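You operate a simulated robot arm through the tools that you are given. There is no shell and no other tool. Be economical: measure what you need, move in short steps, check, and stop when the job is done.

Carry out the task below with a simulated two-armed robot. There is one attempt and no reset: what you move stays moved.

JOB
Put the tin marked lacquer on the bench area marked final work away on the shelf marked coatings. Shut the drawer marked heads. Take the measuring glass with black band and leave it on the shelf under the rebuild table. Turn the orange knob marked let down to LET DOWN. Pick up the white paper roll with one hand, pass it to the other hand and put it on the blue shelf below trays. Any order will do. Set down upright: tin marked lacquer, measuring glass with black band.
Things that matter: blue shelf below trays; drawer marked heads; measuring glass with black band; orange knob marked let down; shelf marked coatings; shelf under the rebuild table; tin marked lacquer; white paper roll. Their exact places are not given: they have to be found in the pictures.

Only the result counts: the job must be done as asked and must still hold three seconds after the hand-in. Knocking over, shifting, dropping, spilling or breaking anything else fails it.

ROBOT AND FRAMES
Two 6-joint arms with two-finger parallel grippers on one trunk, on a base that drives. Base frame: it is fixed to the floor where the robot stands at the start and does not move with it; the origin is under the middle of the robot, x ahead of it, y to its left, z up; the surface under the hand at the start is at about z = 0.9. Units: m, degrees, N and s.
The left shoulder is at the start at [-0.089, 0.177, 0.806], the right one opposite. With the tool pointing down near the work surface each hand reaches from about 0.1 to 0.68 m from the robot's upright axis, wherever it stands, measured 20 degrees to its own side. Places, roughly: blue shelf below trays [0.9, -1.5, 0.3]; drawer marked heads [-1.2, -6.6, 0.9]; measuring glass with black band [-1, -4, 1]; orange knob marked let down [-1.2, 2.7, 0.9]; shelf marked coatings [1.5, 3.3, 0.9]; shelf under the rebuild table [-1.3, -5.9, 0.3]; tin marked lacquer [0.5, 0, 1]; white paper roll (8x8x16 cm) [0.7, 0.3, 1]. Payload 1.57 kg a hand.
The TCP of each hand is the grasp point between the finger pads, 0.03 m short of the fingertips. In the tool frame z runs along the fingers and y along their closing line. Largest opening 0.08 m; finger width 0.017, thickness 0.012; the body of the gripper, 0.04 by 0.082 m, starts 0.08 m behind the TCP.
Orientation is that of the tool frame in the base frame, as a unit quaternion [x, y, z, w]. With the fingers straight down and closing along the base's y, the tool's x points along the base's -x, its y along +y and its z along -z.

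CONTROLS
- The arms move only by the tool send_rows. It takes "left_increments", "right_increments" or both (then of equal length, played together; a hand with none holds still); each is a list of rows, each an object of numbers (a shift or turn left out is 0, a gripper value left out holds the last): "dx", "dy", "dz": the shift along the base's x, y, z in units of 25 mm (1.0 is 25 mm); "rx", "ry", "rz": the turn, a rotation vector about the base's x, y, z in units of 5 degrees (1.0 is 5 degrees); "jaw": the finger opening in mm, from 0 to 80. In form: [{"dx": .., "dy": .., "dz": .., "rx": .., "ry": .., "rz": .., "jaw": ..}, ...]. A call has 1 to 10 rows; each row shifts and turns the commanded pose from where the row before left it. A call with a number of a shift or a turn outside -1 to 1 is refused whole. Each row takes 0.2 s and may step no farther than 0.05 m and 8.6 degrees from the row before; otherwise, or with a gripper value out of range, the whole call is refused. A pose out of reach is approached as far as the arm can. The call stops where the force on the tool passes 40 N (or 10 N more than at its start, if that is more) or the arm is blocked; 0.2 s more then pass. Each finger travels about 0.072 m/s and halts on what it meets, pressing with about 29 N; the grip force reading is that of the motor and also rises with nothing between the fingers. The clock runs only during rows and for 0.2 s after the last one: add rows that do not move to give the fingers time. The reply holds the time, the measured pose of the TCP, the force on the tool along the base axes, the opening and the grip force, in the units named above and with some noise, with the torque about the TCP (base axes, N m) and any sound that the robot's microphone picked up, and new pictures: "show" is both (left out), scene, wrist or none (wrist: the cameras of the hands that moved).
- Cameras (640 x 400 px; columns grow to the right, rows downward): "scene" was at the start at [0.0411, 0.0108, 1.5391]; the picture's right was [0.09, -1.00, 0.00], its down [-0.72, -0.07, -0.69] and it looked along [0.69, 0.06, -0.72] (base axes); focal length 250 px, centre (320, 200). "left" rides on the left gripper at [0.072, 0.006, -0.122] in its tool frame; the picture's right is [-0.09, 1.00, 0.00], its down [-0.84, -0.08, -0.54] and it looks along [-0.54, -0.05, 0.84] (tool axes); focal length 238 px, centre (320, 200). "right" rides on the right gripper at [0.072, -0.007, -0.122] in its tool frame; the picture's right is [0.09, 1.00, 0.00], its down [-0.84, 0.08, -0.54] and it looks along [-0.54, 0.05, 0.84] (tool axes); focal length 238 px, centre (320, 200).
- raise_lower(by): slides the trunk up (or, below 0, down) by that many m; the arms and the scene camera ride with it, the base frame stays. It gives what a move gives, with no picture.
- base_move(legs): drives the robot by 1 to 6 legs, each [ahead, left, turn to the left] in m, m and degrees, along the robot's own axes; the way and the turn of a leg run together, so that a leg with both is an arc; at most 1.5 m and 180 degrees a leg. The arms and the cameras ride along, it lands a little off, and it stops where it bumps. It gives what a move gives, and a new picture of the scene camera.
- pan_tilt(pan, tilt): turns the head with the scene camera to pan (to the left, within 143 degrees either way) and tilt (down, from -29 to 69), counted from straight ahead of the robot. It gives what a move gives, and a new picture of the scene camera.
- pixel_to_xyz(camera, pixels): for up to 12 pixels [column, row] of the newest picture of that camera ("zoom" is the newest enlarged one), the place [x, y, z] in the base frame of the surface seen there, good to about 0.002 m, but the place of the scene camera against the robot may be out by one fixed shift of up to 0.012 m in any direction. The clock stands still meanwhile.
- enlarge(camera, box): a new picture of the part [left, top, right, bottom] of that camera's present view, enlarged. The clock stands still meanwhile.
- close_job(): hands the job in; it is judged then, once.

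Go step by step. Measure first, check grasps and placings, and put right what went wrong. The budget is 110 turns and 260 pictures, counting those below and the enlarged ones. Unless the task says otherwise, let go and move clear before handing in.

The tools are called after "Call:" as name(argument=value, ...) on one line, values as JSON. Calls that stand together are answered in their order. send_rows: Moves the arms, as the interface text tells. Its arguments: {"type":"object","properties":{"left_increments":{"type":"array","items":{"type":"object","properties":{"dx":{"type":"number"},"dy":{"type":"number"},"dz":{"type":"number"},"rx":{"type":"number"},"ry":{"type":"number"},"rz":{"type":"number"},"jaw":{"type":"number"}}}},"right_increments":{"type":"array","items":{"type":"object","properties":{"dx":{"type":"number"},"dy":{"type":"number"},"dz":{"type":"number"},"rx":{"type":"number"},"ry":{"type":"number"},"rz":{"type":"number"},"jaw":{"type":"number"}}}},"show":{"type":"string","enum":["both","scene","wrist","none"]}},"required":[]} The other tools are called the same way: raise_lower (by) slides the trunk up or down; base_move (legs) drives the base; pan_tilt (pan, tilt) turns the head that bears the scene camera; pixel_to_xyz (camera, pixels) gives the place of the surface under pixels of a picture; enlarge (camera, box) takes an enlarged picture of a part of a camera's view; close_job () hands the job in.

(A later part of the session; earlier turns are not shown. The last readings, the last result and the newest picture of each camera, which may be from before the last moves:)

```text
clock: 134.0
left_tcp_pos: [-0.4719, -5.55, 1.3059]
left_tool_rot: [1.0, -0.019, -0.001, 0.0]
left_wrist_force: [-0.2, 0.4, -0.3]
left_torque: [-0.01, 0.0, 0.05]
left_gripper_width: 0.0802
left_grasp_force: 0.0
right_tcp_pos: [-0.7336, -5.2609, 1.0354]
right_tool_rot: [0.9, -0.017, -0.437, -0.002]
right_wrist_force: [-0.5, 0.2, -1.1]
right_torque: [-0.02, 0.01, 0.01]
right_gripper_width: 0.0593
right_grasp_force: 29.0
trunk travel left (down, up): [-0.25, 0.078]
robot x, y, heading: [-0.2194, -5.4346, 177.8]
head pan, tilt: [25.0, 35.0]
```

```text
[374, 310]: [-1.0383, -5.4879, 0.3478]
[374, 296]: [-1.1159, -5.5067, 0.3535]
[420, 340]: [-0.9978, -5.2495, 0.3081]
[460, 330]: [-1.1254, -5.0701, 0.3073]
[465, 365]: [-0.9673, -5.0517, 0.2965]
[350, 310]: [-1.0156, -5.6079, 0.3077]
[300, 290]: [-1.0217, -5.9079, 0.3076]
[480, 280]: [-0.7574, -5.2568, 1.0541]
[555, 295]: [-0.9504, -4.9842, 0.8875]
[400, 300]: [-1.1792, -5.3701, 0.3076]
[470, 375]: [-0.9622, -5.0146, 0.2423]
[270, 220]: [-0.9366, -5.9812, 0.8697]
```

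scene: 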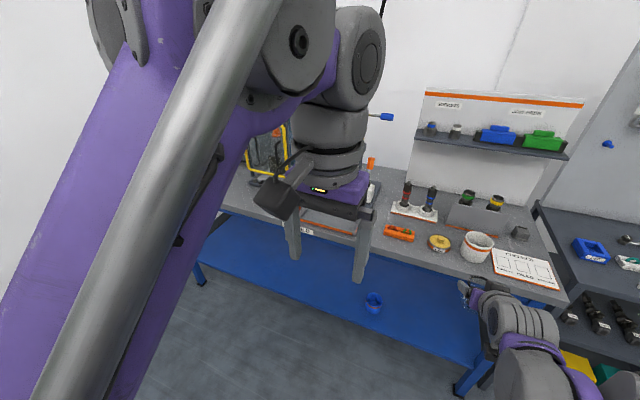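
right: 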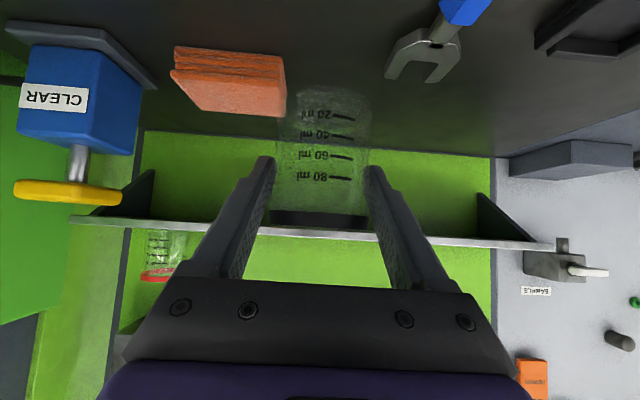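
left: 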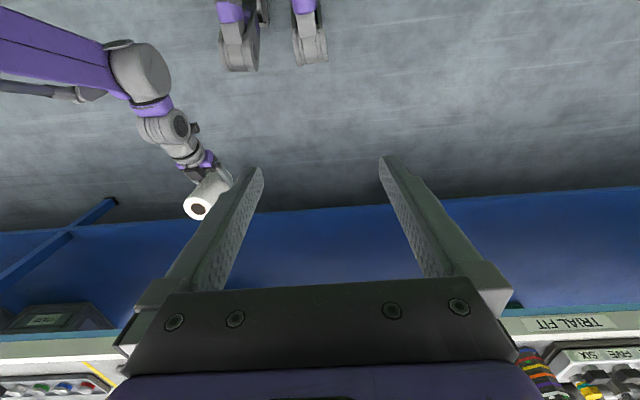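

The shelf is at z=0.300 with its lip at x≈−0.97, and the table edge is at x≈−0.94. The place at y≈−5.26 is free. I lower the trunk and then the hand in front of the table.

Call:
raise_lower(by=-0.25)

Call:
send_rows(right_increments=[{"dz": -0.95}, {"dz": -0.95}, {"dz": -0.95}, {"dz": -0.95}, {"dz": -0.95}, {"dz": -0.95}, {"dz": -0.95}, {"dz": -0.95}, {"dz": -0.95}, {"dz": -0.95}], show="none")

Call:
send_rows(right_increments=[{"dz": -0.95}, {"dz": -0.95}, {"dz": -0.95}, {"dz": -0.95}, {"dz": -0.95}], show="both")

```text
clock: 136.6
left_tcp_pos: [-0.4715, -5.5485, 1.0544]
left_tool_rot: [1.0, -0.019, 0.0, 0.0]
left_wrist_force: [-0.4, 0.6, 0.6]
left_torque: [0.0, -0.04, -0.01]
left_gripper_width: 0.08
left_grasp_force: 0.1
right_tcp_pos: [-0.7346, -5.2622, 0.7845]
right_tool_rot: [0.899, -0.017, -0.437, -0.002]
right_wrist_force: [0.5, 0.5, -0.1]
right_torque: [-0.05, -0.01, -0.03]
right_gripper_width: 0.059
right_grasp_force: 29.1
trunk travel left (down, up): [0.0, 0.328]
robot x, y, heading: [-0.2174, -5.4339, 177.9]
head pan, tilt: [25.0, 35.0]
```

```text
clock: 138.8
left_tcp_pos: [-0.472, -5.5502, 1.0544]
left_tool_rot: [1.0, -0.018, 0.0, 0.0]
left_wrist_force: [0.4, -0.1, 0.8]
left_torque: [-0.02, 0.01, 0.03]
left_gripper_width: 0.08
left_grasp_force: 0.0
right_tcp_pos: [-0.7358, -5.2627, 0.5455]
right_tool_rot: [0.899, -0.018, -0.438, -0.002]
right_wrist_force: [-0.3, -0.7, -0.9]
right_torque: [0.0, -0.01, 0.02]
right_gripper_width: 0.0589
right_grasp_force: 29.2
trunk travel left (down, up): [0.0, 0.328]
robot x, y, heading: [-0.2222, -5.4276, 178.2]
head pan, tilt: [25.0, 35.0]
```

```text
clock: 140.0
left_tcp_pos: [-0.4715, -5.5499, 1.0539]
left_tool_rot: [1.0, -0.018, 0.0, 0.001]
left_wrist_force: [-0.4, 1.0, 1.0]
left_torque: [0.0, 0.01, 0.01]
left_gripper_width: 0.0801
left_grasp_force: 0.0
right_tcp_pos: [-0.7311, -5.2624, 0.4251]
right_tool_rot: [0.9, -0.017, -0.436, -0.002]
right_wrist_force: [0.0, 0.0, 0.2]
right_torque: [-0.02, 0.0, 0.0]
right_gripper_width: 0.0591
right_grasp_force: 28.9
trunk travel left (down, up): [0.0, 0.328]
robot x, y, heading: [-0.2193, -5.4313, 178.5]
head pan, tilt: [25.0, 35.0]
```

scene: 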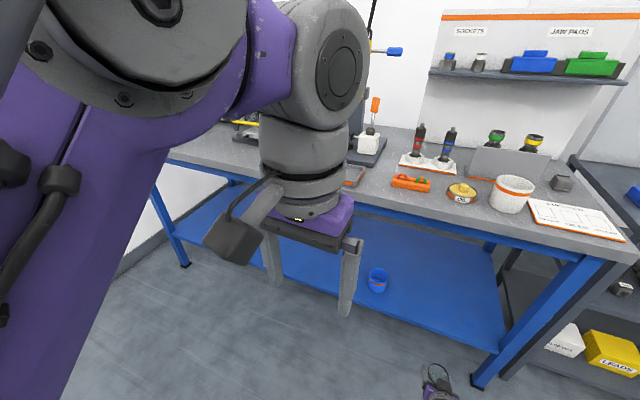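
right: 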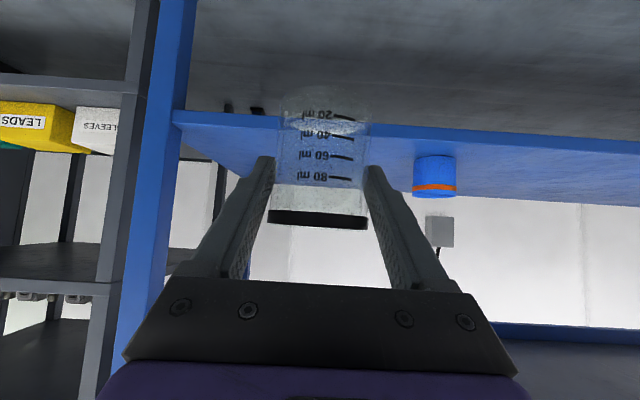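

The way onto the shelf is clear, with the leg to the right and the cup well to the left. I drive forward 0.34 m.

Call:
base_move(legs=[[0.34, 0.04, 0]])

Call:
send_rows(right_increments=[{"dz": -0.6}, {"dz": -0.6}, {"dz": -0.6}, {"dz": -0.6}, {"dz": -0.4}], show="wrist")

```text
clock: 142.2
left_tcp_pos: [-0.8031, -5.5782, 1.0548]
left_tool_rot: [1.0, -0.017, -0.001, 0.001]
left_wrist_force: [-0.2, -0.7, 0.0]
left_torque: [-0.02, 0.0, 0.0]
left_gripper_width: 0.08
left_grasp_force: 0.0
right_tcp_pos: [-1.064, -5.2917, 0.4257]
right_tool_rot: [0.899, -0.017, -0.437, -0.002]
right_wrist_force: [-0.1, -0.1, -0.2]
right_torque: [-0.02, -0.01, 0.0]
right_gripper_width: 0.059
right_grasp_force: 28.7
trunk travel left (down, up): [0.0, 0.328]
robot x, y, heading: [-0.5527, -5.4603, 177.8]
head pan, tilt: [25.0, 35.0]
```

scene: 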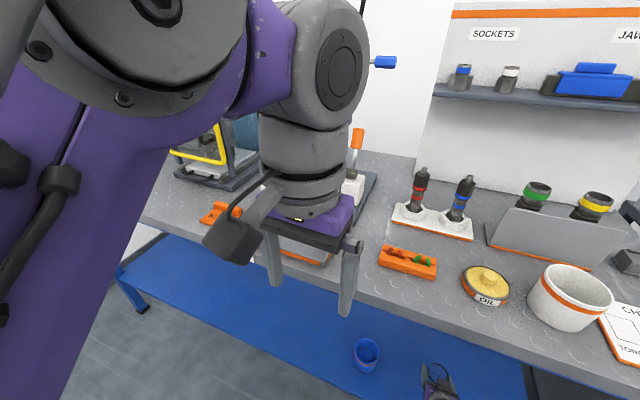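

```text
clock: 143.4
left_tcp_pos: [-0.8019, -5.5782, 1.0536]
left_tool_rot: [1.0, -0.017, -0.001, 0.001]
left_wrist_force: [0.2, 0.1, 0.1]
left_torque: [-0.03, -0.01, -0.02]
left_gripper_width: 0.0802
left_grasp_force: 0.0
right_tcp_pos: [-1.0753, -5.291, 0.3611]
right_tool_rot: [0.9, -0.018, -0.436, -0.002]
right_wrist_force: [0.1, 0.3, -0.3]
right_torque: [0.0, 0.0, 0.0]
right_gripper_width: 0.0591
right_grasp_force: 28.7
right hand out of reach, approached as far as the arm can: row 4, 5
trunk travel left (down, up): [0.0, 0.328]
robot x, y, heading: [-0.5494, -5.4601, 177.8]
head pan, tilt: [25.0, 35.0]
```

right: 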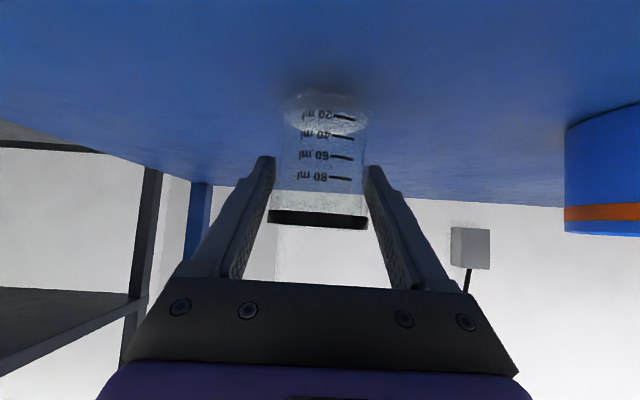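

There's 1 cm left to go. The limit pushes the hand outward, so I lower with a slight forward reach.

Call:
send_rows(right_increments=[{"dx": -0.3, "dz": -0.16}, {"dx": -0.2, "dz": -0.14}, {"dx": -0.1, "dz": -0.08}, {"dz": -0.06}], show="wrist")

```text
clock: 144.4
left_tcp_pos: [-0.8025, -5.5778, 1.0545]
left_tool_rot: [1.0, -0.017, -0.001, 0.0]
left_wrist_force: [0.3, 0.3, -0.1]
left_torque: [0.0, 0.02, 0.01]
left_gripper_width: 0.08
left_grasp_force: 0.1
right_tcp_pos: [-1.0913, -5.2907, 0.3506]
right_tool_rot: [0.899, -0.016, -0.437, -0.001]
right_wrist_force: [0.2, -0.9, 2.6]
right_torque: [0.02, -0.01, 0.01]
right_gripper_width: 0.0592
right_grasp_force: 29.3
trunk travel left (down, up): [0.0, 0.328]
robot x, y, heading: [-0.5475, -5.4618, 177.9]
head pan, tilt: [25.0, 35.0]
```

right: 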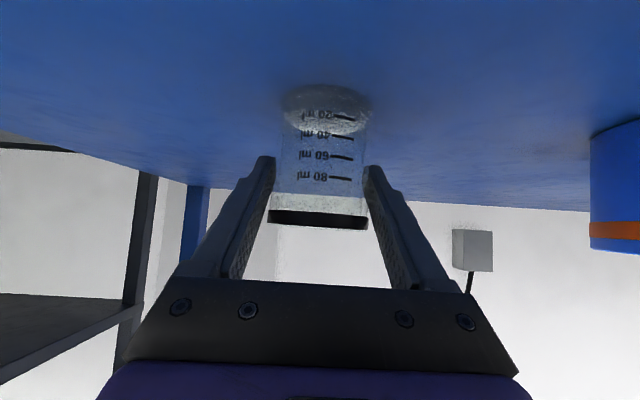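

It touches at 2.6 N. I open the hand.

Call:
send_rows(right_increments=[{"dz": -0.05}, {"jaw": 80}, {}, {}], show="wrist")

```text
clock: 145.4
left_tcp_pos: [-0.8027, -5.579, 1.0544]
left_tool_rot: [1.0, -0.017, 0.0, -0.001]
left_wrist_force: [-0.2, -0.4, -0.3]
left_torque: [-0.03, 0.01, 0.01]
left_gripper_width: 0.0797
left_grasp_force: 0.0
right_tcp_pos: [-1.0909, -5.2904, 0.3494]
right_tool_rot: [0.899, -0.016, -0.437, -0.001]
right_wrist_force: [-1.3, -0.3, 0.3]
right_torque: [0.01, -0.02, -0.05]
right_gripper_width: 0.0803
right_grasp_force: 0.2
trunk travel left (down, up): [0.0, 0.328]
robot x, y, heading: [-0.5496, -5.4633, 178.1]
head pan, tilt: [25.0, 35.0]
```

right: 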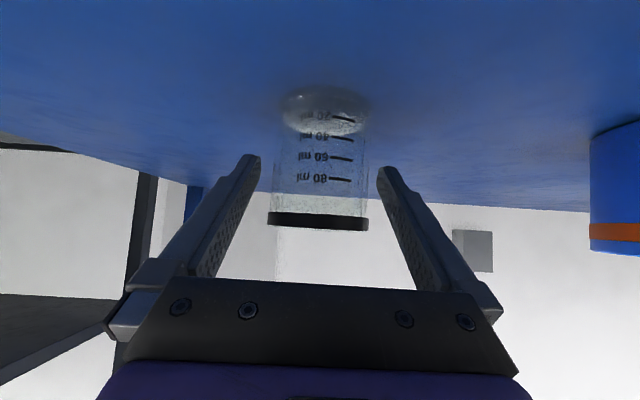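

The glass stands free. I back away straight and look at it.

Call:
base_move(legs=[[-0.4, 0, 0]])

Call:
enlarge(camera="right", box=[160, 50, 480, 250])

Call:
raise_lower(by=0.25)

Call:
pan_tilt(pan=60, tilt=25)

```text
clock: 147.9
left_tcp_pos: [-0.3989, -5.5914, 1.0552]
left_tool_rot: [1.0, -0.022, 0.0, -0.001]
left_wrist_force: [-0.8, -0.1, 0.3]
left_torque: [0.01, 0.03, -0.02]
left_gripper_width: 0.0801
left_grasp_force: 0.0
right_tcp_pos: [-0.6839, -5.3023, 0.3482]
right_tool_rot: [0.899, -0.019, -0.436, -0.002]
right_wrist_force: [-0.2, -0.1, 0.5]
right_torque: [0.03, -0.02, 0.0]
right_gripper_width: 0.0798
right_grasp_force: 0.1
trunk travel left (down, up): [0.0, 0.328]
robot x, y, heading: [-0.1446, -5.4743, 177.6]
head pan, tilt: [25.0, 35.0]
```

scene: 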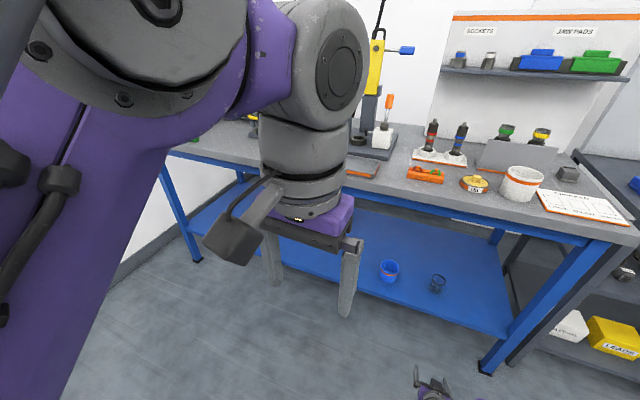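

```text
2.00 times, centred on (320, 150) of right
```

zoom: 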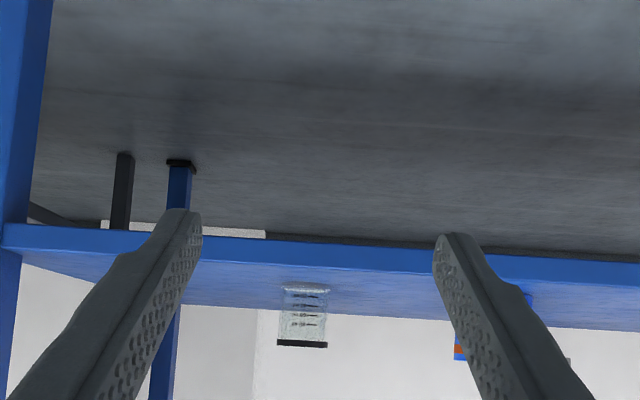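

```text
clock: 150.5
left_tcp_pos: [-0.399, -5.5928, 1.3048]
left_tool_rot: [1.0, -0.022, -0.001, 0.001]
left_wrist_force: [-0.1, -0.4, -0.2]
left_torque: [-0.01, 0.02, 0.01]
left_gripper_width: 0.0798
left_grasp_force: 0.0
right_tcp_pos: [-0.697, -5.3026, 0.6068]
right_tool_rot: [0.897, -0.019, -0.442, -0.003]
right_wrist_force: [0.9, 0.2, -0.2]
right_torque: [-0.02, 0.0, -0.02]
right_gripper_width: 0.0799
right_grasp_force: 0.1
trunk travel left (down, up): [-0.25, 0.078]
robot x, y, heading: [-0.1446, -5.4757, 177.3]
head pan, tilt: [25.0, 35.0]
```

```text
clock: 151.5
left_tcp_pos: [-0.3982, -5.5916, 1.3039]
left_tool_rot: [1.0, -0.023, 0.0, 0.0]
left_wrist_force: [-0.2, 0.5, 0.7]
left_torque: [0.0, -0.03, -0.01]
left_gripper_width: 0.0801
left_grasp_force: 0.0
right_tcp_pos: [-0.6953, -5.3025, 0.607]
right_tool_rot: [0.897, -0.019, -0.442, -0.002]
right_wrist_force: [0.4, -0.1, 0.0]
right_torque: [0.0, 0.0, -0.02]
right_gripper_width: 0.0799
right_grasp_force: 0.1
trunk travel left (down, up): [-0.25, 0.078]
robot x, y, heading: [-0.1462, -5.4778, 177.5]
head pan, tilt: [60.0, 25.0]
```

scene: 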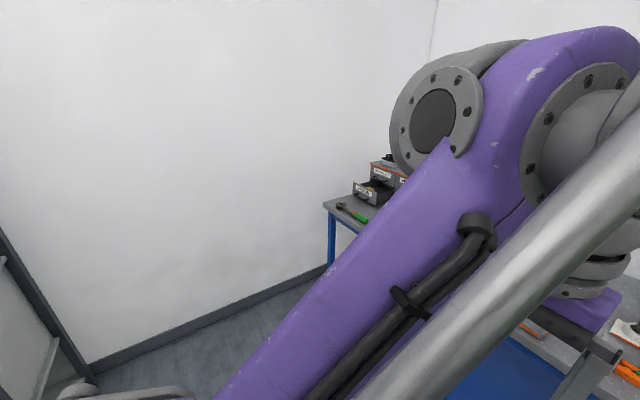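

The glass stands upright on the shelf and is done. The little drawer cabinet is at (370,190), at the far end of the table. I raise the right hand and drive left towards it.

Call:
send_rows(right_increments=[{"dx": 0.2, "dz": 1}, {"dx": 0.2, "dz": 1}, {"dx": 0.2, "dz": 1}, {"dx": 0.2, "dz": 1}, {"dz": 1}, {"dz": 1}, {"dz": 1}, {"dz": 1}, {"dz": 1}, {"dz": 1}], show="none")

Call:
send_rows(right_increments=[{"dz": 1, "jaw": 0}, {"dz": 1}, {"dz": 1}, {"dz": 1}, {"dz": 1}, {"dz": 1}, {"dz": 1}, {"dz": 1}], show="none")

Call:
base_move(legs=[[0, 0, 2.5], [0, 0.8, 0]])

Call:
pan_tilt(pan=-5, tilt=30)

```text
clock: 153.7
left_tcp_pos: [-0.3979, -5.592, 1.3045]
left_tool_rot: [1.0, -0.022, 0.0, 0.0]
left_wrist_force: [0.4, 0.3, 0.5]
left_torque: [0.02, 0.0, 0.01]
left_gripper_width: 0.0802
left_grasp_force: 0.0
right_tcp_pos: [-0.6732, -5.3023, 0.8551]
right_tool_rot: [0.897, -0.02, -0.442, -0.003]
right_wrist_force: [-0.1, 0.7, 0.4]
right_torque: [-0.03, 0.01, -0.01]
right_gripper_width: 0.0799
right_grasp_force: 0.0
trunk travel left (down, up): [-0.25, 0.078]
robot x, y, heading: [-0.1459, -5.4746, 177.7]
head pan, tilt: [60.0, 25.0]
```

```text
clock: 155.5
left_tcp_pos: [-0.3988, -5.5923, 1.3042]
left_tool_rot: [1.0, -0.022, 0.0, 0.0]
left_wrist_force: [0.4, 0.5, -0.7]
left_torque: [-0.02, 0.03, 0.04]
left_gripper_width: 0.0801
left_grasp_force: 0.0
right_tcp_pos: [-0.6753, -5.3025, 1.055]
right_tool_rot: [0.897, -0.019, -0.441, -0.003]
right_wrist_force: [0.0, -0.3, 0.5]
right_torque: [0.0, 0.03, 0.02]
right_gripper_width: 0.0
right_grasp_force: 21.7
trunk travel left (down, up): [-0.25, 0.078]
robot x, y, heading: [-0.1467, -5.4788, 177.4]
head pan, tilt: [60.0, 25.0]
```

```text
clock: 163.5
left_tcp_pos: [-0.3885, -6.4253, 1.3046]
left_tool_rot: [1.0, 0.004, 0.0, 0.0]
left_wrist_force: [-0.4, 0.6, 0.2]
left_torque: [-0.02, 0.02, -0.02]
left_gripper_width: 0.0799
left_grasp_force: 0.1
right_tcp_pos: [-0.6798, -6.1496, 1.0543]
right_tool_rot: [0.897, 0.005, -0.441, 0.009]
right_wrist_force: [-0.1, 0.3, -0.1]
right_torque: [0.01, 0.01, -0.04]
right_gripper_width: 0.0001
right_grasp_force: 21.6
trunk travel left (down, up): [-0.25, 0.078]
robot x, y, heading: [-0.1389, -6.2939, -179.3]
head pan, tilt: [60.0, 25.0]
```

scene: 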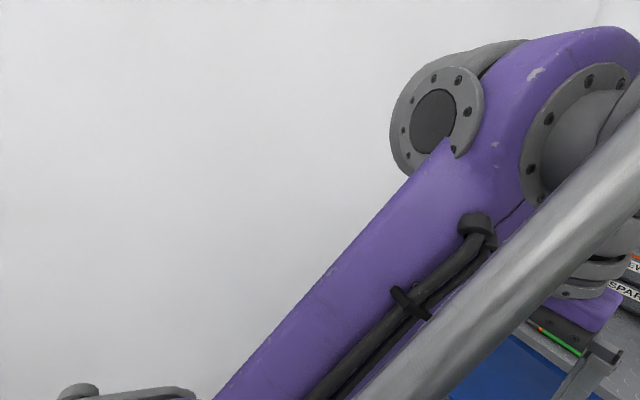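

```text
clock: 164.8
left_tcp_pos: [-0.3873, -6.4243, 1.3043]
left_tool_rot: [1.0, 0.006, 0.0, 0.001]
left_wrist_force: [1.5, 0.2, -0.3]
left_torque: [0.02, -0.02, 0.03]
left_gripper_width: 0.0801
left_grasp_force: 0.1
right_tcp_pos: [-0.6801, -6.148, 1.0548]
right_tool_rot: [0.897, 0.005, -0.442, 0.009]
right_wrist_force: [-1.3, -0.1, -0.9]
right_torque: [0.0, 0.0, 0.0]
right_gripper_width: 0.0
right_grasp_force: 21.4
trunk travel left (down, up): [-0.25, 0.078]
robot x, y, heading: [-0.1408, -6.2962, -179.4]
head pan, tilt: [-5.0, 30.0]
```

scene: 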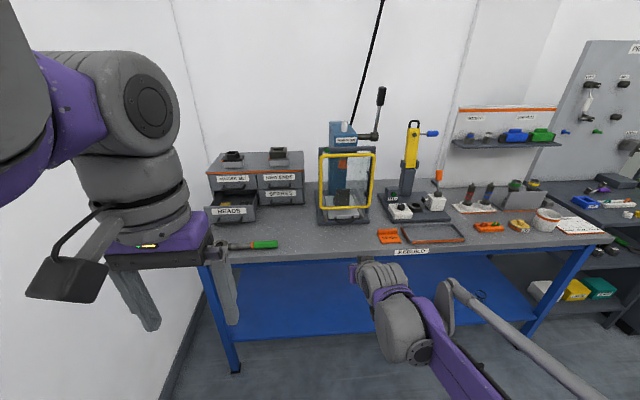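

The HEADS drawer is open at (230,210). I enlarge it and measure.

Call:
enlarge(camera="scene", box=[190, 140, 320, 260])

Call:
pixel_to_xyz(camera="zoom", pixels=[[200, 230], [110, 235], [285, 232], [200, 260], [200, 210], [420, 190], [410, 205], [330, 205], [300, 350], [430, 340]])

```text
3.33 times, centred on (255, 200) of scene
```

zoom: 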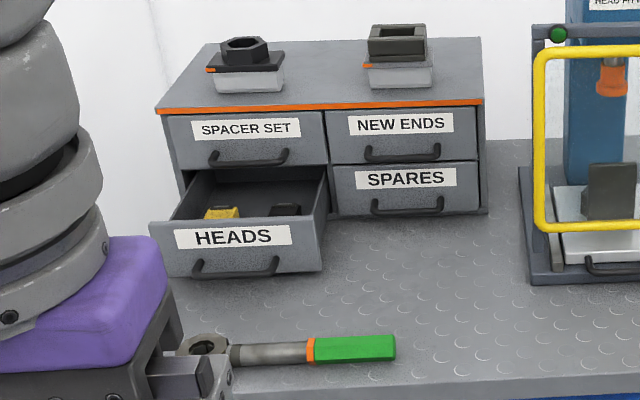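

```text
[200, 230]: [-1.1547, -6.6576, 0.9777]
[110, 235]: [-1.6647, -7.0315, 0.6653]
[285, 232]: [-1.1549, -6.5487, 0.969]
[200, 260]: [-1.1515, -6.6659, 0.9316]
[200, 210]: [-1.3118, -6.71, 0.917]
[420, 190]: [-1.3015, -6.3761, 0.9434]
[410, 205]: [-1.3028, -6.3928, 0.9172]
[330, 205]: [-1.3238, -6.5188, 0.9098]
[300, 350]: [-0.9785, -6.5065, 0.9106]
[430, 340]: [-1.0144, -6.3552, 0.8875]
```

The drawer face is at x≈−1.155, spanning y −6.72…−6.52 and z≈0.91–0.98. It shuts at about x≈−1.325. I check the handle heights so the fingertips push between them.

Call:
pixel_to_xyz(camera="zoom", pixels=[[235, 270], [197, 270], [276, 263], [250, 159], [215, 157], [286, 153], [250, 172], [230, 165], [405, 209], [250, 150], [320, 240], [316, 222]])

```text
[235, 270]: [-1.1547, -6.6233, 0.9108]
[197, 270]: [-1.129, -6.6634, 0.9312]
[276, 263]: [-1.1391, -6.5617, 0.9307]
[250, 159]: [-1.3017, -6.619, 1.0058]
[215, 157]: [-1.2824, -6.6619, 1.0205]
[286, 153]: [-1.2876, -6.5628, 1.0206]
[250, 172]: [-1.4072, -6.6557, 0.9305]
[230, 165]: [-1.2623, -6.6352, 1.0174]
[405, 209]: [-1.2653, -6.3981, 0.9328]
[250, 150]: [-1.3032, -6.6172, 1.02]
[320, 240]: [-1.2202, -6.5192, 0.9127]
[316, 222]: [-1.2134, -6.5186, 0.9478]
```

The shut face will be at x≈−1.303 and there's a free band at z≈0.945 between the handles. I'll push with the left hand. I pitch it forward with fingers closed and fold the right hand back.

Call:
send_rows(left_increments=[{"dx": -0.9, "dz": -0.8, "ry": 1, "jaw": 0}, {"dx": -0.9, "dz": -0.8, "ry": 1}, {"dx": -0.9, "dz": -0.8, "ry": 1}, {"dx": -0.9, "dz": -0.8, "ry": 1}, {"dx": -0.9, "dz": -0.8, "ry": 1}, {"dx": -0.9, "dz": -0.8, "ry": 1}, {"dx": -0.9, "dz": -0.8, "ry": 1}, {"dx": -0.9, "dz": -0.8, "ry": 1}, {"dx": -0.9, "dz": -0.8, "ry": 1}, {"dx": -0.9, "dz": -0.8, "ry": 1}], right_increments=[{"dx": 0.9, "ry": -1, "dz": 0.3}, {"dx": 0.9, "ry": -1, "dz": 0.3}, {"dx": 0.9, "ry": -1, "dz": 0.3}, {"dx": 0.9, "ry": -1, "dz": 0.3}, {"dx": 0.9, "ry": -1, "dz": 0.3}, {"dx": 0.9, "ry": -1, "dz": 0.3}, {"dx": 0.9, "ry": -1, "dz": 0.3}, {"dx": 0.9, "ry": -1, "dz": 0.3}, {"dx": 0.9, "ry": -1, "dz": 0.3}, {"dx": 0.9, "ry": -1, "dz": 0.3}], show="none")

Call:
send_rows(left_increments=[{"ry": 1}, {"ry": 1}], show="none")

Call:
base_move(legs=[[0, 0.17, 0]])

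```text
clock: 167.0
left_tcp_pos: [-0.6135, -6.4227, 1.1069]
left_tool_rot: [0.906, 0.005, -0.423, -0.002]
left_wrist_force: [0.3, -0.1, 0.1]
left_torque: [0.0, -0.07, 0.01]
left_gripper_width: 0.0
left_grasp_force: 21.7
right_tcp_pos: [-0.4556, -6.1506, 1.1292]
right_tool_rot: [1.0, 0.001, -0.02, 0.009]
right_wrist_force: [0.2, -0.2, 0.5]
right_torque: [0.01, -0.03, 0.01]
right_gripper_width: 0.0
right_grasp_force: 21.5
trunk travel left (down, up): [-0.25, 0.078]
robot x, y, heading: [-0.1405, -6.2934, -179.1]
head pan, tilt: [-5.0, 30.0]
```

```text
clock: 167.6
left_tcp_pos: [-0.6142, -6.4238, 1.1044]
left_tool_rot: [0.865, 0.004, -0.501, -0.003]
left_wrist_force: [0.0, -0.4, -0.7]
left_torque: [0.0, 0.01, -0.01]
left_gripper_width: 0.0
left_grasp_force: 21.0
right_tcp_pos: [-0.4549, -6.1493, 1.1299]
right_tool_rot: [1.0, 0.0, -0.021, 0.01]
right_wrist_force: [0.9, -0.5, 0.4]
right_torque: [0.01, 0.01, 0.0]
right_gripper_width: 0.0
right_grasp_force: 21.3
trunk travel left (down, up): [-0.25, 0.078]
robot x, y, heading: [-0.1424, -6.2961, -179.5]
head pan, tilt: [-5.0, 30.0]
```

```text
clock: 169.7
left_tcp_pos: [-0.6124, -6.5864, 1.1049]
left_tool_rot: [0.866, 0.004, -0.5, -0.003]
left_wrist_force: [-0.2, -0.7, 0.0]
left_torque: [-0.02, 0.0, 0.02]
left_gripper_width: 0.0
left_grasp_force: 21.3
right_tcp_pos: [-0.4536, -6.3136, 1.1285]
right_tool_rot: [1.0, -0.001, -0.021, 0.01]
right_wrist_force: [0.3, 0.2, -0.3]
right_torque: [0.03, 0.0, 0.0]
right_gripper_width: 0.0
right_grasp_force: 21.0
trunk travel left (down, up): [-0.25, 0.078]
robot x, y, heading: [-0.1392, -6.458, -179.4]
head pan, tilt: [-5.0, 30.0]
```

scene: 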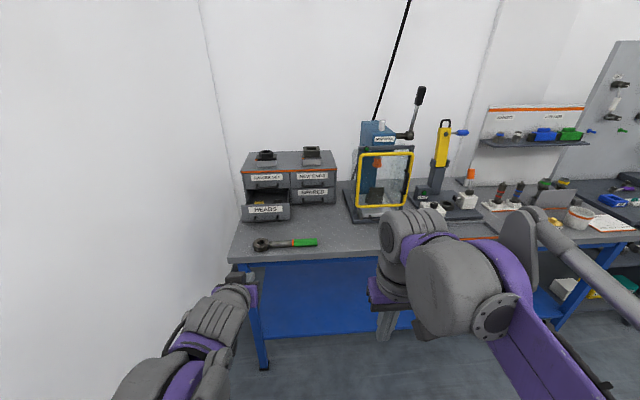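

The left hand is pitched about 30° below level. I drive forward 0.45 m, staying above everything.

Call:
base_move(legs=[[0.45, 0, 0]])

Call:
pan_tilt(pan=15, tilt=45)

```text
clock: 172.5
left_tcp_pos: [-1.0752, -6.5904, 1.1052]
left_tool_rot: [0.866, 0.004, -0.501, -0.003]
left_wrist_force: [-0.1, 0.7, 0.0]
left_torque: [0.01, 0.02, -0.03]
left_gripper_width: 0.0002
left_grasp_force: 21.4
right_tcp_pos: [-0.9159, -6.3175, 1.1285]
right_tool_rot: [1.0, -0.001, -0.021, 0.01]
right_wrist_force: [0.3, -0.6, 0.7]
right_torque: [0.0, 0.01, 0.01]
right_gripper_width: 0.0
right_grasp_force: 21.5
trunk travel left (down, up): [-0.25, 0.078]
robot x, y, heading: [-0.6043, -6.4594, -179.8]
head pan, tilt: [-5.0, 30.0]
```

scene: 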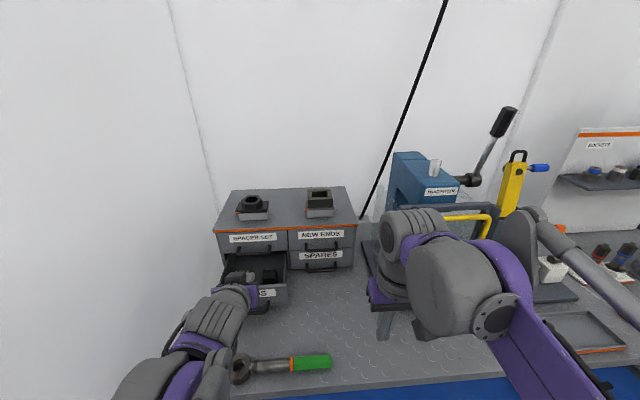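

```text
clock: 173.3
left_tcp_pos: [-1.0752, -6.5902, 1.1049]
left_tool_rot: [0.866, 0.005, -0.5, -0.001]
left_wrist_force: [0.0, 0.6, -0.3]
left_torque: [0.01, -0.06, 0.0]
left_gripper_width: 0.0002
left_grasp_force: 20.9
right_tcp_pos: [-0.9143, -6.3162, 1.1288]
right_tool_rot: [1.0, -0.001, -0.02, 0.01]
right_wrist_force: [-0.4, -0.2, -0.2]
right_torque: [0.0, -0.02, 0.02]
right_gripper_width: 0.0001
right_grasp_force: 21.7
trunk travel left (down, up): [-0.25, 0.078]
robot x, y, heading: [-0.599, -6.4625, -179.3]
head pan, tilt: [15.0, 45.0]
```

scene: 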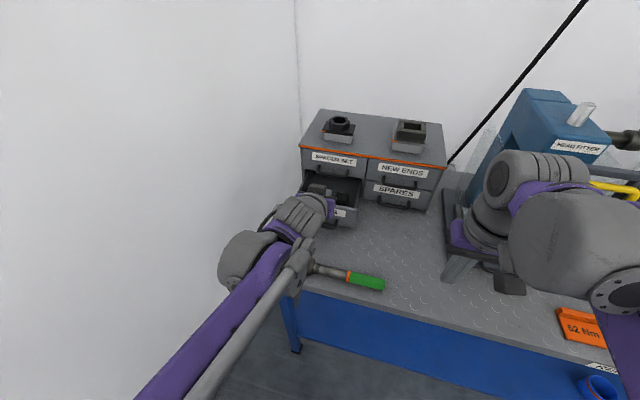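

I lower the left hand in front of the drawer face at y≈−6.62, with a slightly steeper pitch so its camera clears the wrench.

Call:
send_rows(left_increments=[{"dy": -0.6, "ry": -1, "dz": -0.7}, {"dy": -0.6, "ry": -1, "dz": -0.7}, {"dz": -0.9}, {"dz": -0.9}, {"dz": -0.9}, {"dz": -0.9}, {"dz": -0.84}], show="both")

```text
clock: 174.9
left_tcp_pos: [-1.0711, -6.6197, 0.9587]
left_tool_rot: [0.906, 0.004, -0.423, -0.004]
left_wrist_force: [-1.0, 0.2, 0.4]
left_torque: [0.0, -0.01, 0.0]
left_gripper_width: 0.0002
left_grasp_force: 21.2
right_tcp_pos: [-0.9154, -6.3172, 1.1294]
right_tool_rot: [1.0, -0.001, -0.02, 0.011]
right_wrist_force: [-0.1, 0.1, 0.3]
right_torque: [-0.02, 0.01, 0.04]
right_gripper_width: 0.0
right_grasp_force: 21.2
trunk travel left (down, up): [-0.25, 0.078]
robot x, y, heading: [-0.6, -6.4618, -179.5]
head pan, tilt: [15.0, 45.0]
```

scene: 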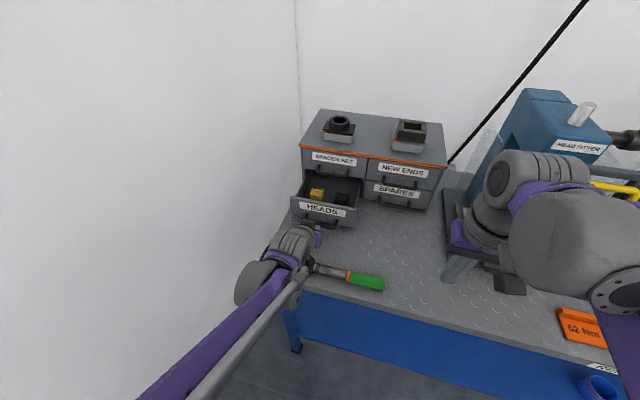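
left: 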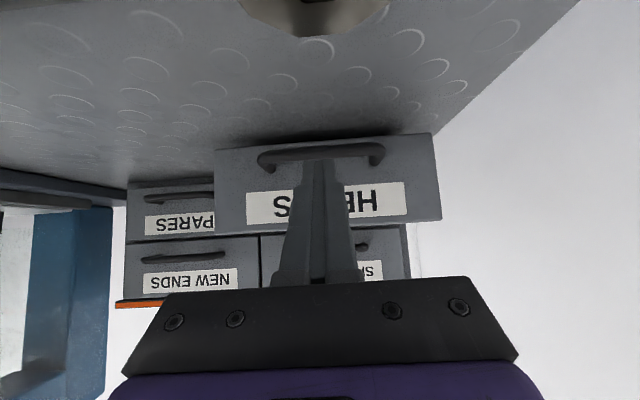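

The fingertips appear just above the handle. I check the handle and face heights with this camera.

Call:
pixel_to_xyz(camera="left", pixels=[[270, 155], [375, 150], [345, 150], [320, 140], [380, 205], [400, 215], [230, 222], [360, 165], [180, 255], [310, 30], [230, 152]])

```text
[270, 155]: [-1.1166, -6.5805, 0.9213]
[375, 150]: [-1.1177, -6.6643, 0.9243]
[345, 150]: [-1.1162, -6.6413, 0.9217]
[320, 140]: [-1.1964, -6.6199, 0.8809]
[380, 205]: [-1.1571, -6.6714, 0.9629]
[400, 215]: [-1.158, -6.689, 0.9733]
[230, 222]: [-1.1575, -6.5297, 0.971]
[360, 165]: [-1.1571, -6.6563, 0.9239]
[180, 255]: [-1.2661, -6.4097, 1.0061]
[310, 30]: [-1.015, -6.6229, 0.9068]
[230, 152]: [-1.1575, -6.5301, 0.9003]
```

The handle top is at z≈0.927, so the fingers pass above it. I push in to just short of shut.

Call:
send_rows(left_increments=[{"dx": -0.8}, {"dx": -0.8}, {"dx": -0.8}, {"dx": -0.8}, {"dx": -0.8}, {"dx": -0.8}, {"dx": -0.8}, {"dx": -0.8}, {"dx": -0.8}, {"dx": -0.6}], show="both")

```text
clock: 177.1
left_tcp_pos: [-1.2717, -6.6216, 0.957]
left_tool_rot: [0.906, 0.004, -0.423, -0.003]
left_wrist_force: [-0.5, 0.0, -0.3]
left_torque: [0.01, 0.01, 0.01]
left_gripper_width: 0.0
left_grasp_force: 21.9
right_tcp_pos: [-0.9164, -6.3168, 1.1291]
right_tool_rot: [1.0, -0.001, -0.021, 0.009]
right_wrist_force: [-0.6, -0.1, -0.8]
right_torque: [0.0, -0.01, -0.01]
right_gripper_width: 0.0002
right_grasp_force: 21.3
trunk travel left (down, up): [-0.25, 0.078]
robot x, y, heading: [-0.5996, -6.4609, -179.7]
head pan, tilt: [15.0, 45.0]
```

scene: 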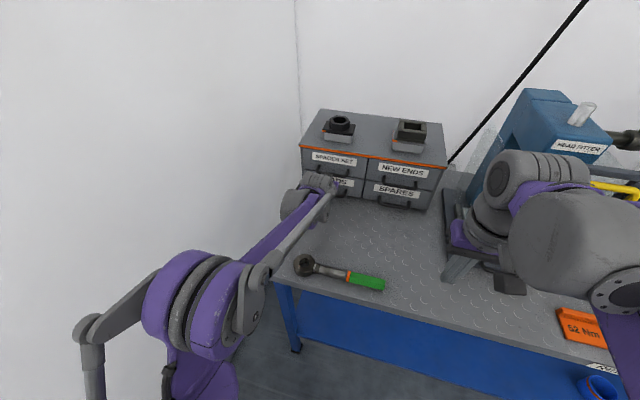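
left: 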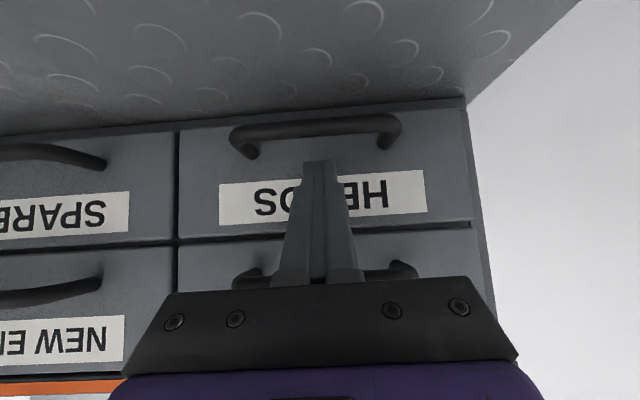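

The drawer face is almost flush. I push the last few millimetres gently until it resists.

Call:
send_rows(left_increments=[{"dx": -0.1}, {"dx": -0.1}, {"dx": -0.1}, {"dx": -0.1}, {"dx": -0.1}, {"dx": -0.1}], show="wrist")

Call:
pixel_to_xyz(camera="left", pixels=[[400, 200], [210, 200], [150, 200], [60, 180], [450, 150], [140, 240], [440, 250]])

```text
clock: 178.2
left_tcp_pos: [-1.2755, -6.6201, 0.958]
left_tool_rot: [0.908, 0.005, -0.418, -0.002]
left_wrist_force: [15.7, 0.5, 4.4]
left_torque: [0.07, -0.1, -0.02]
left_gripper_width: 0.0
left_grasp_force: 21.3
right_tcp_pos: [-0.913, -6.3172, 1.129]
right_tool_rot: [1.0, 0.0, -0.022, 0.009]
right_wrist_force: [-0.4, 0.6, 0.1]
right_torque: [0.02, 0.02, -0.02]
right_gripper_width: 0.0
right_grasp_force: 21.1
trunk travel left (down, up): [-0.25, 0.078]
robot x, y, heading: [-0.6046, -6.4626, -179.7]
head pan, tilt: [15.0, 45.0]
stopped in row 5 (left hand): the force on the tool passed its limit at 44 N (the readings are from after the stop); the commanded pose is now the measured one
```

left: 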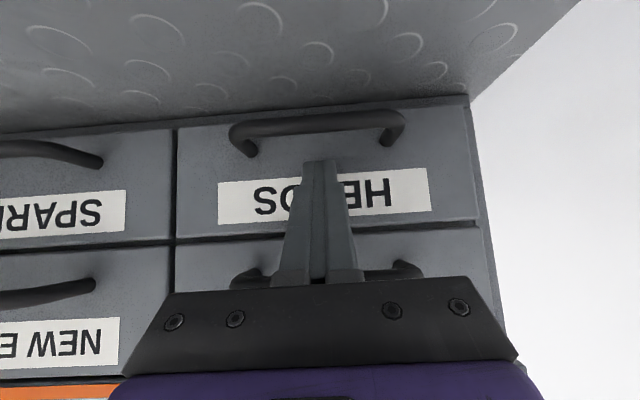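

```text
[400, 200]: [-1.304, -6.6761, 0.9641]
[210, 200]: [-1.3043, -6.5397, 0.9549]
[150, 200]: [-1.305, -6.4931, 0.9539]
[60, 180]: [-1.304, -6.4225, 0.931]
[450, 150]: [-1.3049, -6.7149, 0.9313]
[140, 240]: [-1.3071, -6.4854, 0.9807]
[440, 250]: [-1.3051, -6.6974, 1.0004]
```

The HEADS face is flush with its neighbours at x≈−1.304 and hit its stop, so it is shut. I withdraw the left hand, back off and fold it up.

Call:
send_rows(left_increments=[{"dx": 0.8}, {"dx": 0.8}, {"dx": 0.8}, {"dx": 0.8}, {"dx": 0.8}, {"dx": 0.8}, {"dz": 0.8}, {"dz": 0.8}, {"dz": 0.8}, {"dz": 0.8}], show="scene")

Call:
base_move(legs=[[-0.35, 0, 0]])

Call:
send_rows(left_increments=[{"dx": 0.7, "dz": 0.7, "ry": -1, "jaw": 80}, {"dx": 0.7, "dz": 0.7, "ry": -1}, {"dx": 0.7, "dz": 0.7, "ry": -1}, {"dx": 0.7, "dz": 0.7, "ry": -1}, {"dx": 0.7, "dz": 0.7, "ry": -1}, {"dx": 0.7, "dz": 0.7, "ry": -1}, {"dx": 0.7, "ry": -1}, {"dx": 0.7, "ry": -1}, {"ry": -1}, {"ry": -1}], right_increments=[{"jaw": 80}, {}, {}, {}, {}, {}, {}, {}, {}, {}], show="none")

Call:
base_move(legs=[[0, -1.4, 0], [0, -1.4, 0]])

```text
clock: 180.4
left_tcp_pos: [-1.1555, -6.6195, 1.0369]
left_tool_rot: [0.909, 0.004, -0.418, -0.003]
left_wrist_force: [0.2, -1.3, -0.2]
left_torque: [0.0, 0.02, -0.01]
left_gripper_width: 0.0001
left_grasp_force: 21.3
right_tcp_pos: [-0.9152, -6.317, 1.1275]
right_tool_rot: [1.0, -0.001, -0.02, 0.009]
right_wrist_force: [-0.3, 0.0, -0.1]
right_torque: [0.0, -0.01, -0.03]
right_gripper_width: 0.0
right_grasp_force: 21.4
trunk travel left (down, up): [-0.25, 0.078]
robot x, y, heading: [-0.6009, -6.4615, -179.3]
head pan, tilt: [15.0, 45.0]
```

scene: 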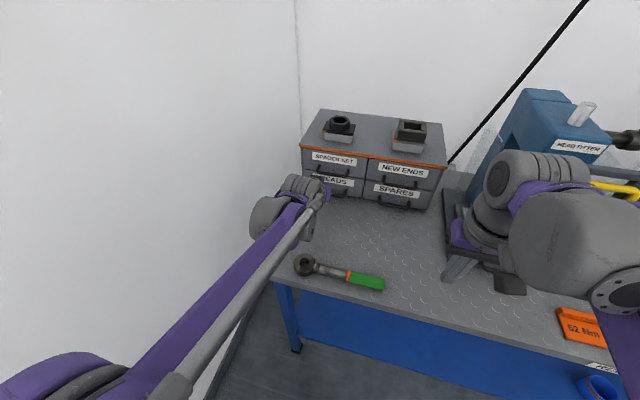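

```text
clock: 182.7
left_tcp_pos: [-0.8037, -6.6157, 1.0375]
left_tool_rot: [0.908, 0.004, -0.418, -0.003]
left_wrist_force: [0.0, 0.4, 0.3]
left_torque: [0.0, 0.0, 0.0]
left_gripper_width: 0.0
left_grasp_force: 21.3
right_tcp_pos: [-0.5649, -6.3141, 1.1281]
right_tool_rot: [1.0, 0.0, -0.021, 0.009]
right_wrist_force: [0.4, -0.9, 0.8]
right_torque: [-0.04, -0.02, 0.01]
right_gripper_width: 0.0001
right_grasp_force: 21.4
trunk travel left (down, up): [-0.25, 0.078]
robot x, y, heading: [-0.2499, -6.4612, -179.3]
head pan, tilt: [15.0, 45.0]
```

scene: 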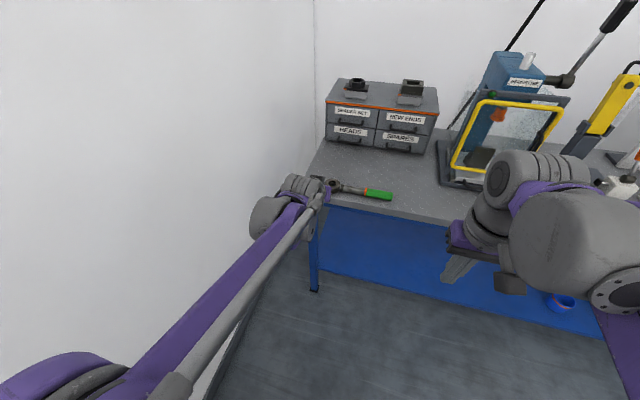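

```text
clock: 184.9
left_tcp_pos: [-0.6652, -6.6155, 1.1424]
left_tool_rot: [1.0, 0.005, 0.005, -0.001]
left_wrist_force: [-0.1, -0.1, 0.5]
left_torque: [0.02, -0.03, -0.01]
left_gripper_width: 0.0801
left_grasp_force: 0.0
right_tcp_pos: [-0.5653, -6.3144, 1.1287]
right_tool_rot: [1.0, -0.001, -0.022, 0.011]
right_wrist_force: [-0.1, 0.5, 0.1]
right_torque: [0.02, -0.02, 0.0]
right_gripper_width: 0.08
right_grasp_force: 0.2
trunk travel left (down, up): [-0.25, 0.078]
robot x, y, heading: [-0.2469, -6.4663, -179.4]
head pan, tilt: [15.0, 45.0]
```

```text
clock: 209.7
left_tcp_pos: [-0.6677, -3.7665, 1.143]
left_tool_rot: [1.0, -0.019, 0.004, 0.0]
left_wrist_force: [-0.1, 0.4, -0.3]
left_torque: [-0.01, 0.0, 0.0]
left_gripper_width: 0.0801
left_grasp_force: 0.0
right_tcp_pos: [-0.5517, -3.468, 1.1287]
right_tool_rot: [0.999, -0.025, -0.022, 0.009]
right_wrist_force: [1.1, -0.6, 1.1]
right_torque: [-0.01, 0.04, -0.03]
right_gripper_width: 0.0797
right_grasp_force: 0.0
trunk travel left (down, up): [-0.25, 0.078]
robot x, y, heading: [-0.2458, -3.6275, 177.9]
head pan, tilt: [15.0, 45.0]
```

scene: 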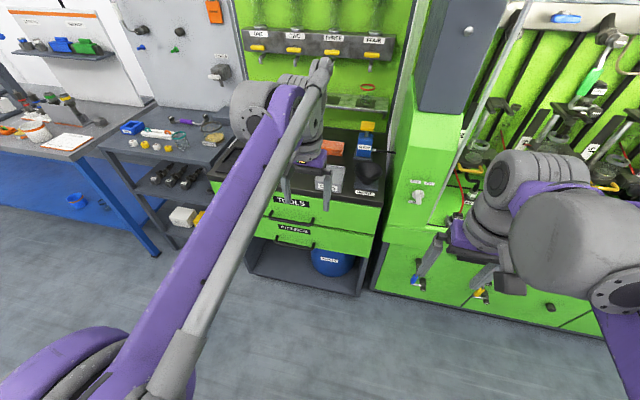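

The drawer is shut and nothing moved. Now I return to the tin: on past the wide spot, turn to face the main bench, then drive left.

Call:
base_move(legs=[[0, -0.75, 0], [0, 0, -178]])

```text
clock: 224.0
left_tcp_pos: [0.1963, -2.7458, 1.1415]
left_tool_rot: [0.014, 1.0, -0.001, -0.004]
left_wrist_force: [-0.2, -0.1, 0.4]
left_torque: [0.02, -0.03, -0.01]
left_gripper_width: 0.08
left_grasp_force: 0.0
right_tcp_pos: [0.0833, -3.0456, 1.1292]
right_tool_rot: [0.021, 0.999, 0.01, 0.021]
right_wrist_force: [-0.4, 0.3, -0.2]
right_torque: [0.0, -0.03, 0.02]
right_gripper_width: 0.08
right_grasp_force: 0.0
trunk travel left (down, up): [-0.25, 0.078]
robot x, y, heading: [-0.2277, -2.8901, -1.8]
head pan, tilt: [15.0, 45.0]
```

scene: 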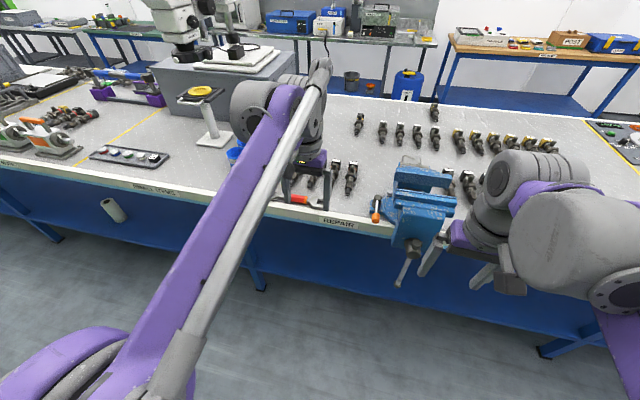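

The heading is −1.8°. I correct it and drive left 2.9 m to the final-work area.

Call:
base_move(legs=[[-0.03, 0, 1.8], [0, 1.45, 0], [0, 1.42, 0]])

Call:
pan_tilt(pan=0, tilt=40)

```text
clock: 249.2
left_tcp_pos: [0.2522, 0.083, 1.143]
left_tool_rot: [0.018, 1.0, -0.002, -0.004]
left_wrist_force: [0.1, -0.5, 0.4]
left_torque: [0.04, -0.02, 0.0]
left_gripper_width: 0.0798
left_grasp_force: 0.0
right_tcp_pos: [0.1367, -0.2145, 1.1288]
right_tool_rot: [0.023, 0.999, 0.009, 0.022]
right_wrist_force: [0.0, 1.0, 0.8]
right_torque: [0.04, 0.01, 0.0]
right_gripper_width: 0.0802
right_grasp_force: 0.1
trunk travel left (down, up): [-0.25, 0.078]
robot x, y, heading: [-0.1713, -0.0518, -2.0]
head pan, tilt: [15.0, 45.0]
```

scene: 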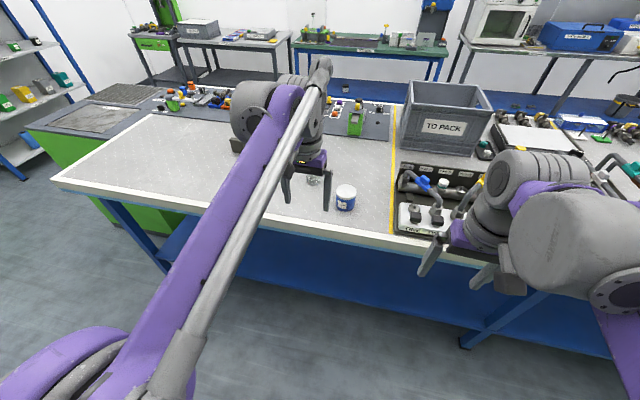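

```text
clock: 250.0
left_tcp_pos: [0.253, 0.0834, 1.1434]
left_tool_rot: [0.017, 1.0, -0.001, -0.004]
left_wrist_force: [-0.1, -0.8, 0.0]
left_torque: [0.02, 0.02, 0.03]
left_gripper_width: 0.08
left_grasp_force: 0.0
right_tcp_pos: [0.1364, -0.2138, 1.1283]
right_tool_rot: [0.023, 0.999, 0.009, 0.022]
right_wrist_force: [0.6, 0.1, -0.7]
right_torque: [0.02, 0.02, 0.01]
right_gripper_width: 0.0802
right_grasp_force: 0.1
trunk travel left (down, up): [-0.25, 0.078]
robot x, y, heading: [-0.1748, -0.0565, -2.2]
head pan, tilt: [0.0, 40.0]
```

scene: 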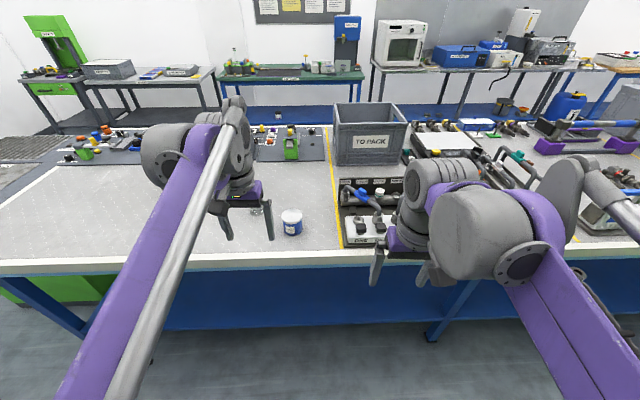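

The tin is still at (291,222). I straighten up and move so that the right hand lines up with it, then pitch the right hand forward as for the glass.

Call:
base_move(legs=[[0, 0, 2.1], [0.1, 0.24, 0]])

Call:
send_rows(right_increments=[{"dx": 0.3, "ry": -1}, {"dx": 0.3, "ry": -1}, {"dx": 0.3, "ry": -1}, {"dx": 0.3, "ry": -1}, {"dx": 0.3, "ry": -1}, {"ry": -1}, {"ry": -1}, {"ry": -1}, {"ry": -1}, {"ry": -1}], show="both")

```text
clock: 253.1
left_tcp_pos: [0.3493, 0.3451, 1.1424]
left_tool_rot: [-0.002, 1.0, -0.001, -0.005]
left_wrist_force: [-0.2, 0.5, -1.0]
left_torque: [-0.04, -0.01, -0.04]
left_gripper_width: 0.08
left_grasp_force: 0.1
right_tcp_pos: [0.2447, 0.0433, 1.1295]
right_tool_rot: [0.006, 1.0, 0.009, 0.022]
right_wrist_force: [-0.4, -0.8, 0.2]
right_torque: [0.01, -0.02, -0.04]
right_gripper_width: 0.0803
right_grasp_force: 0.0
trunk travel left (down, up): [-0.25, 0.078]
robot x, y, heading: [-0.0693, 0.1962, -0.1]
head pan, tilt: [0.0, 40.0]
```

scene: 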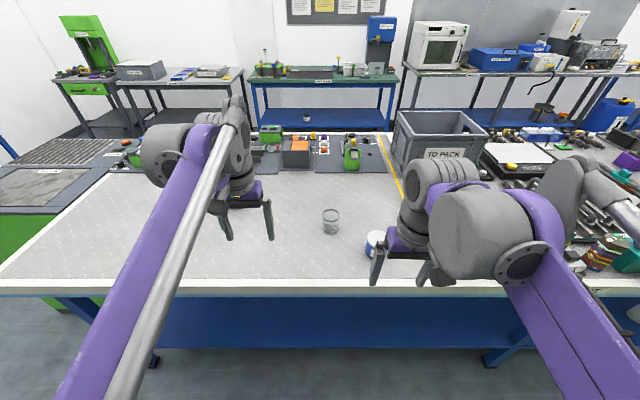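

```text
clock: 255.3
left_tcp_pos: [0.3493, 0.3462, 1.1418]
left_tool_rot: [-0.001, 1.0, -0.001, -0.004]
left_wrist_force: [0.6, 0.5, -0.4]
left_torque: [-0.01, -0.01, 0.0]
left_gripper_width: 0.08
left_grasp_force: 0.0
right_tcp_pos: [0.2827, 0.0429, 1.1303]
right_tool_rot: [0.0, 0.897, 0.011, 0.443]
right_wrist_force: [0.5, 0.3, 0.6]
right_torque: [0.02, -0.02, -0.06]
right_gripper_width: 0.0799
right_grasp_force: 0.1
trunk travel left (down, up): [-0.25, 0.078]
robot x, y, heading: [-0.0681, 0.1921, 0.0]
head pan, tilt: [0.0, 40.0]
```

scene: 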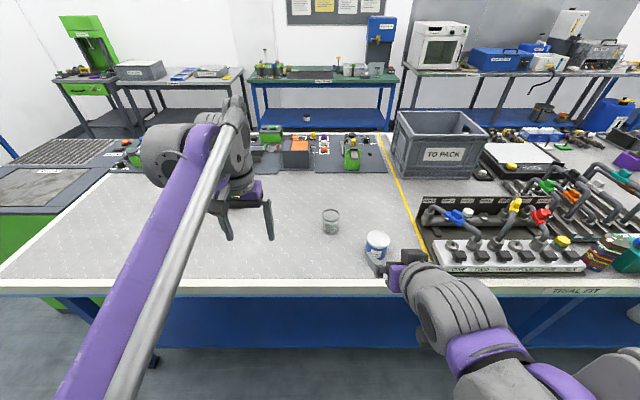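
right: 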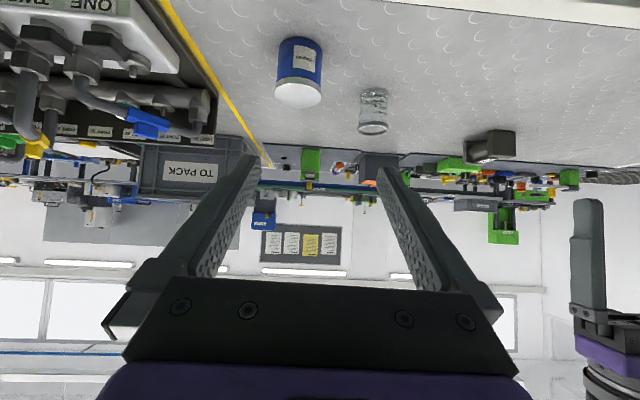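

Call:
pixel_to_xyz(camera="right", pixels=[[278, 85], [321, 85], [299, 83], [299, 106], [280, 60], [320, 60], [299, 60], [299, 40]])

```text
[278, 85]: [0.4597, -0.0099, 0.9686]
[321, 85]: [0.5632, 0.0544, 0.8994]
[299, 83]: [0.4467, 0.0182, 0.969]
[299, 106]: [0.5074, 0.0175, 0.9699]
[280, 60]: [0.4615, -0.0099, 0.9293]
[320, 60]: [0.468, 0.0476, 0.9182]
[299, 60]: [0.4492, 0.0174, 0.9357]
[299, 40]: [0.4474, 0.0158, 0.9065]
```

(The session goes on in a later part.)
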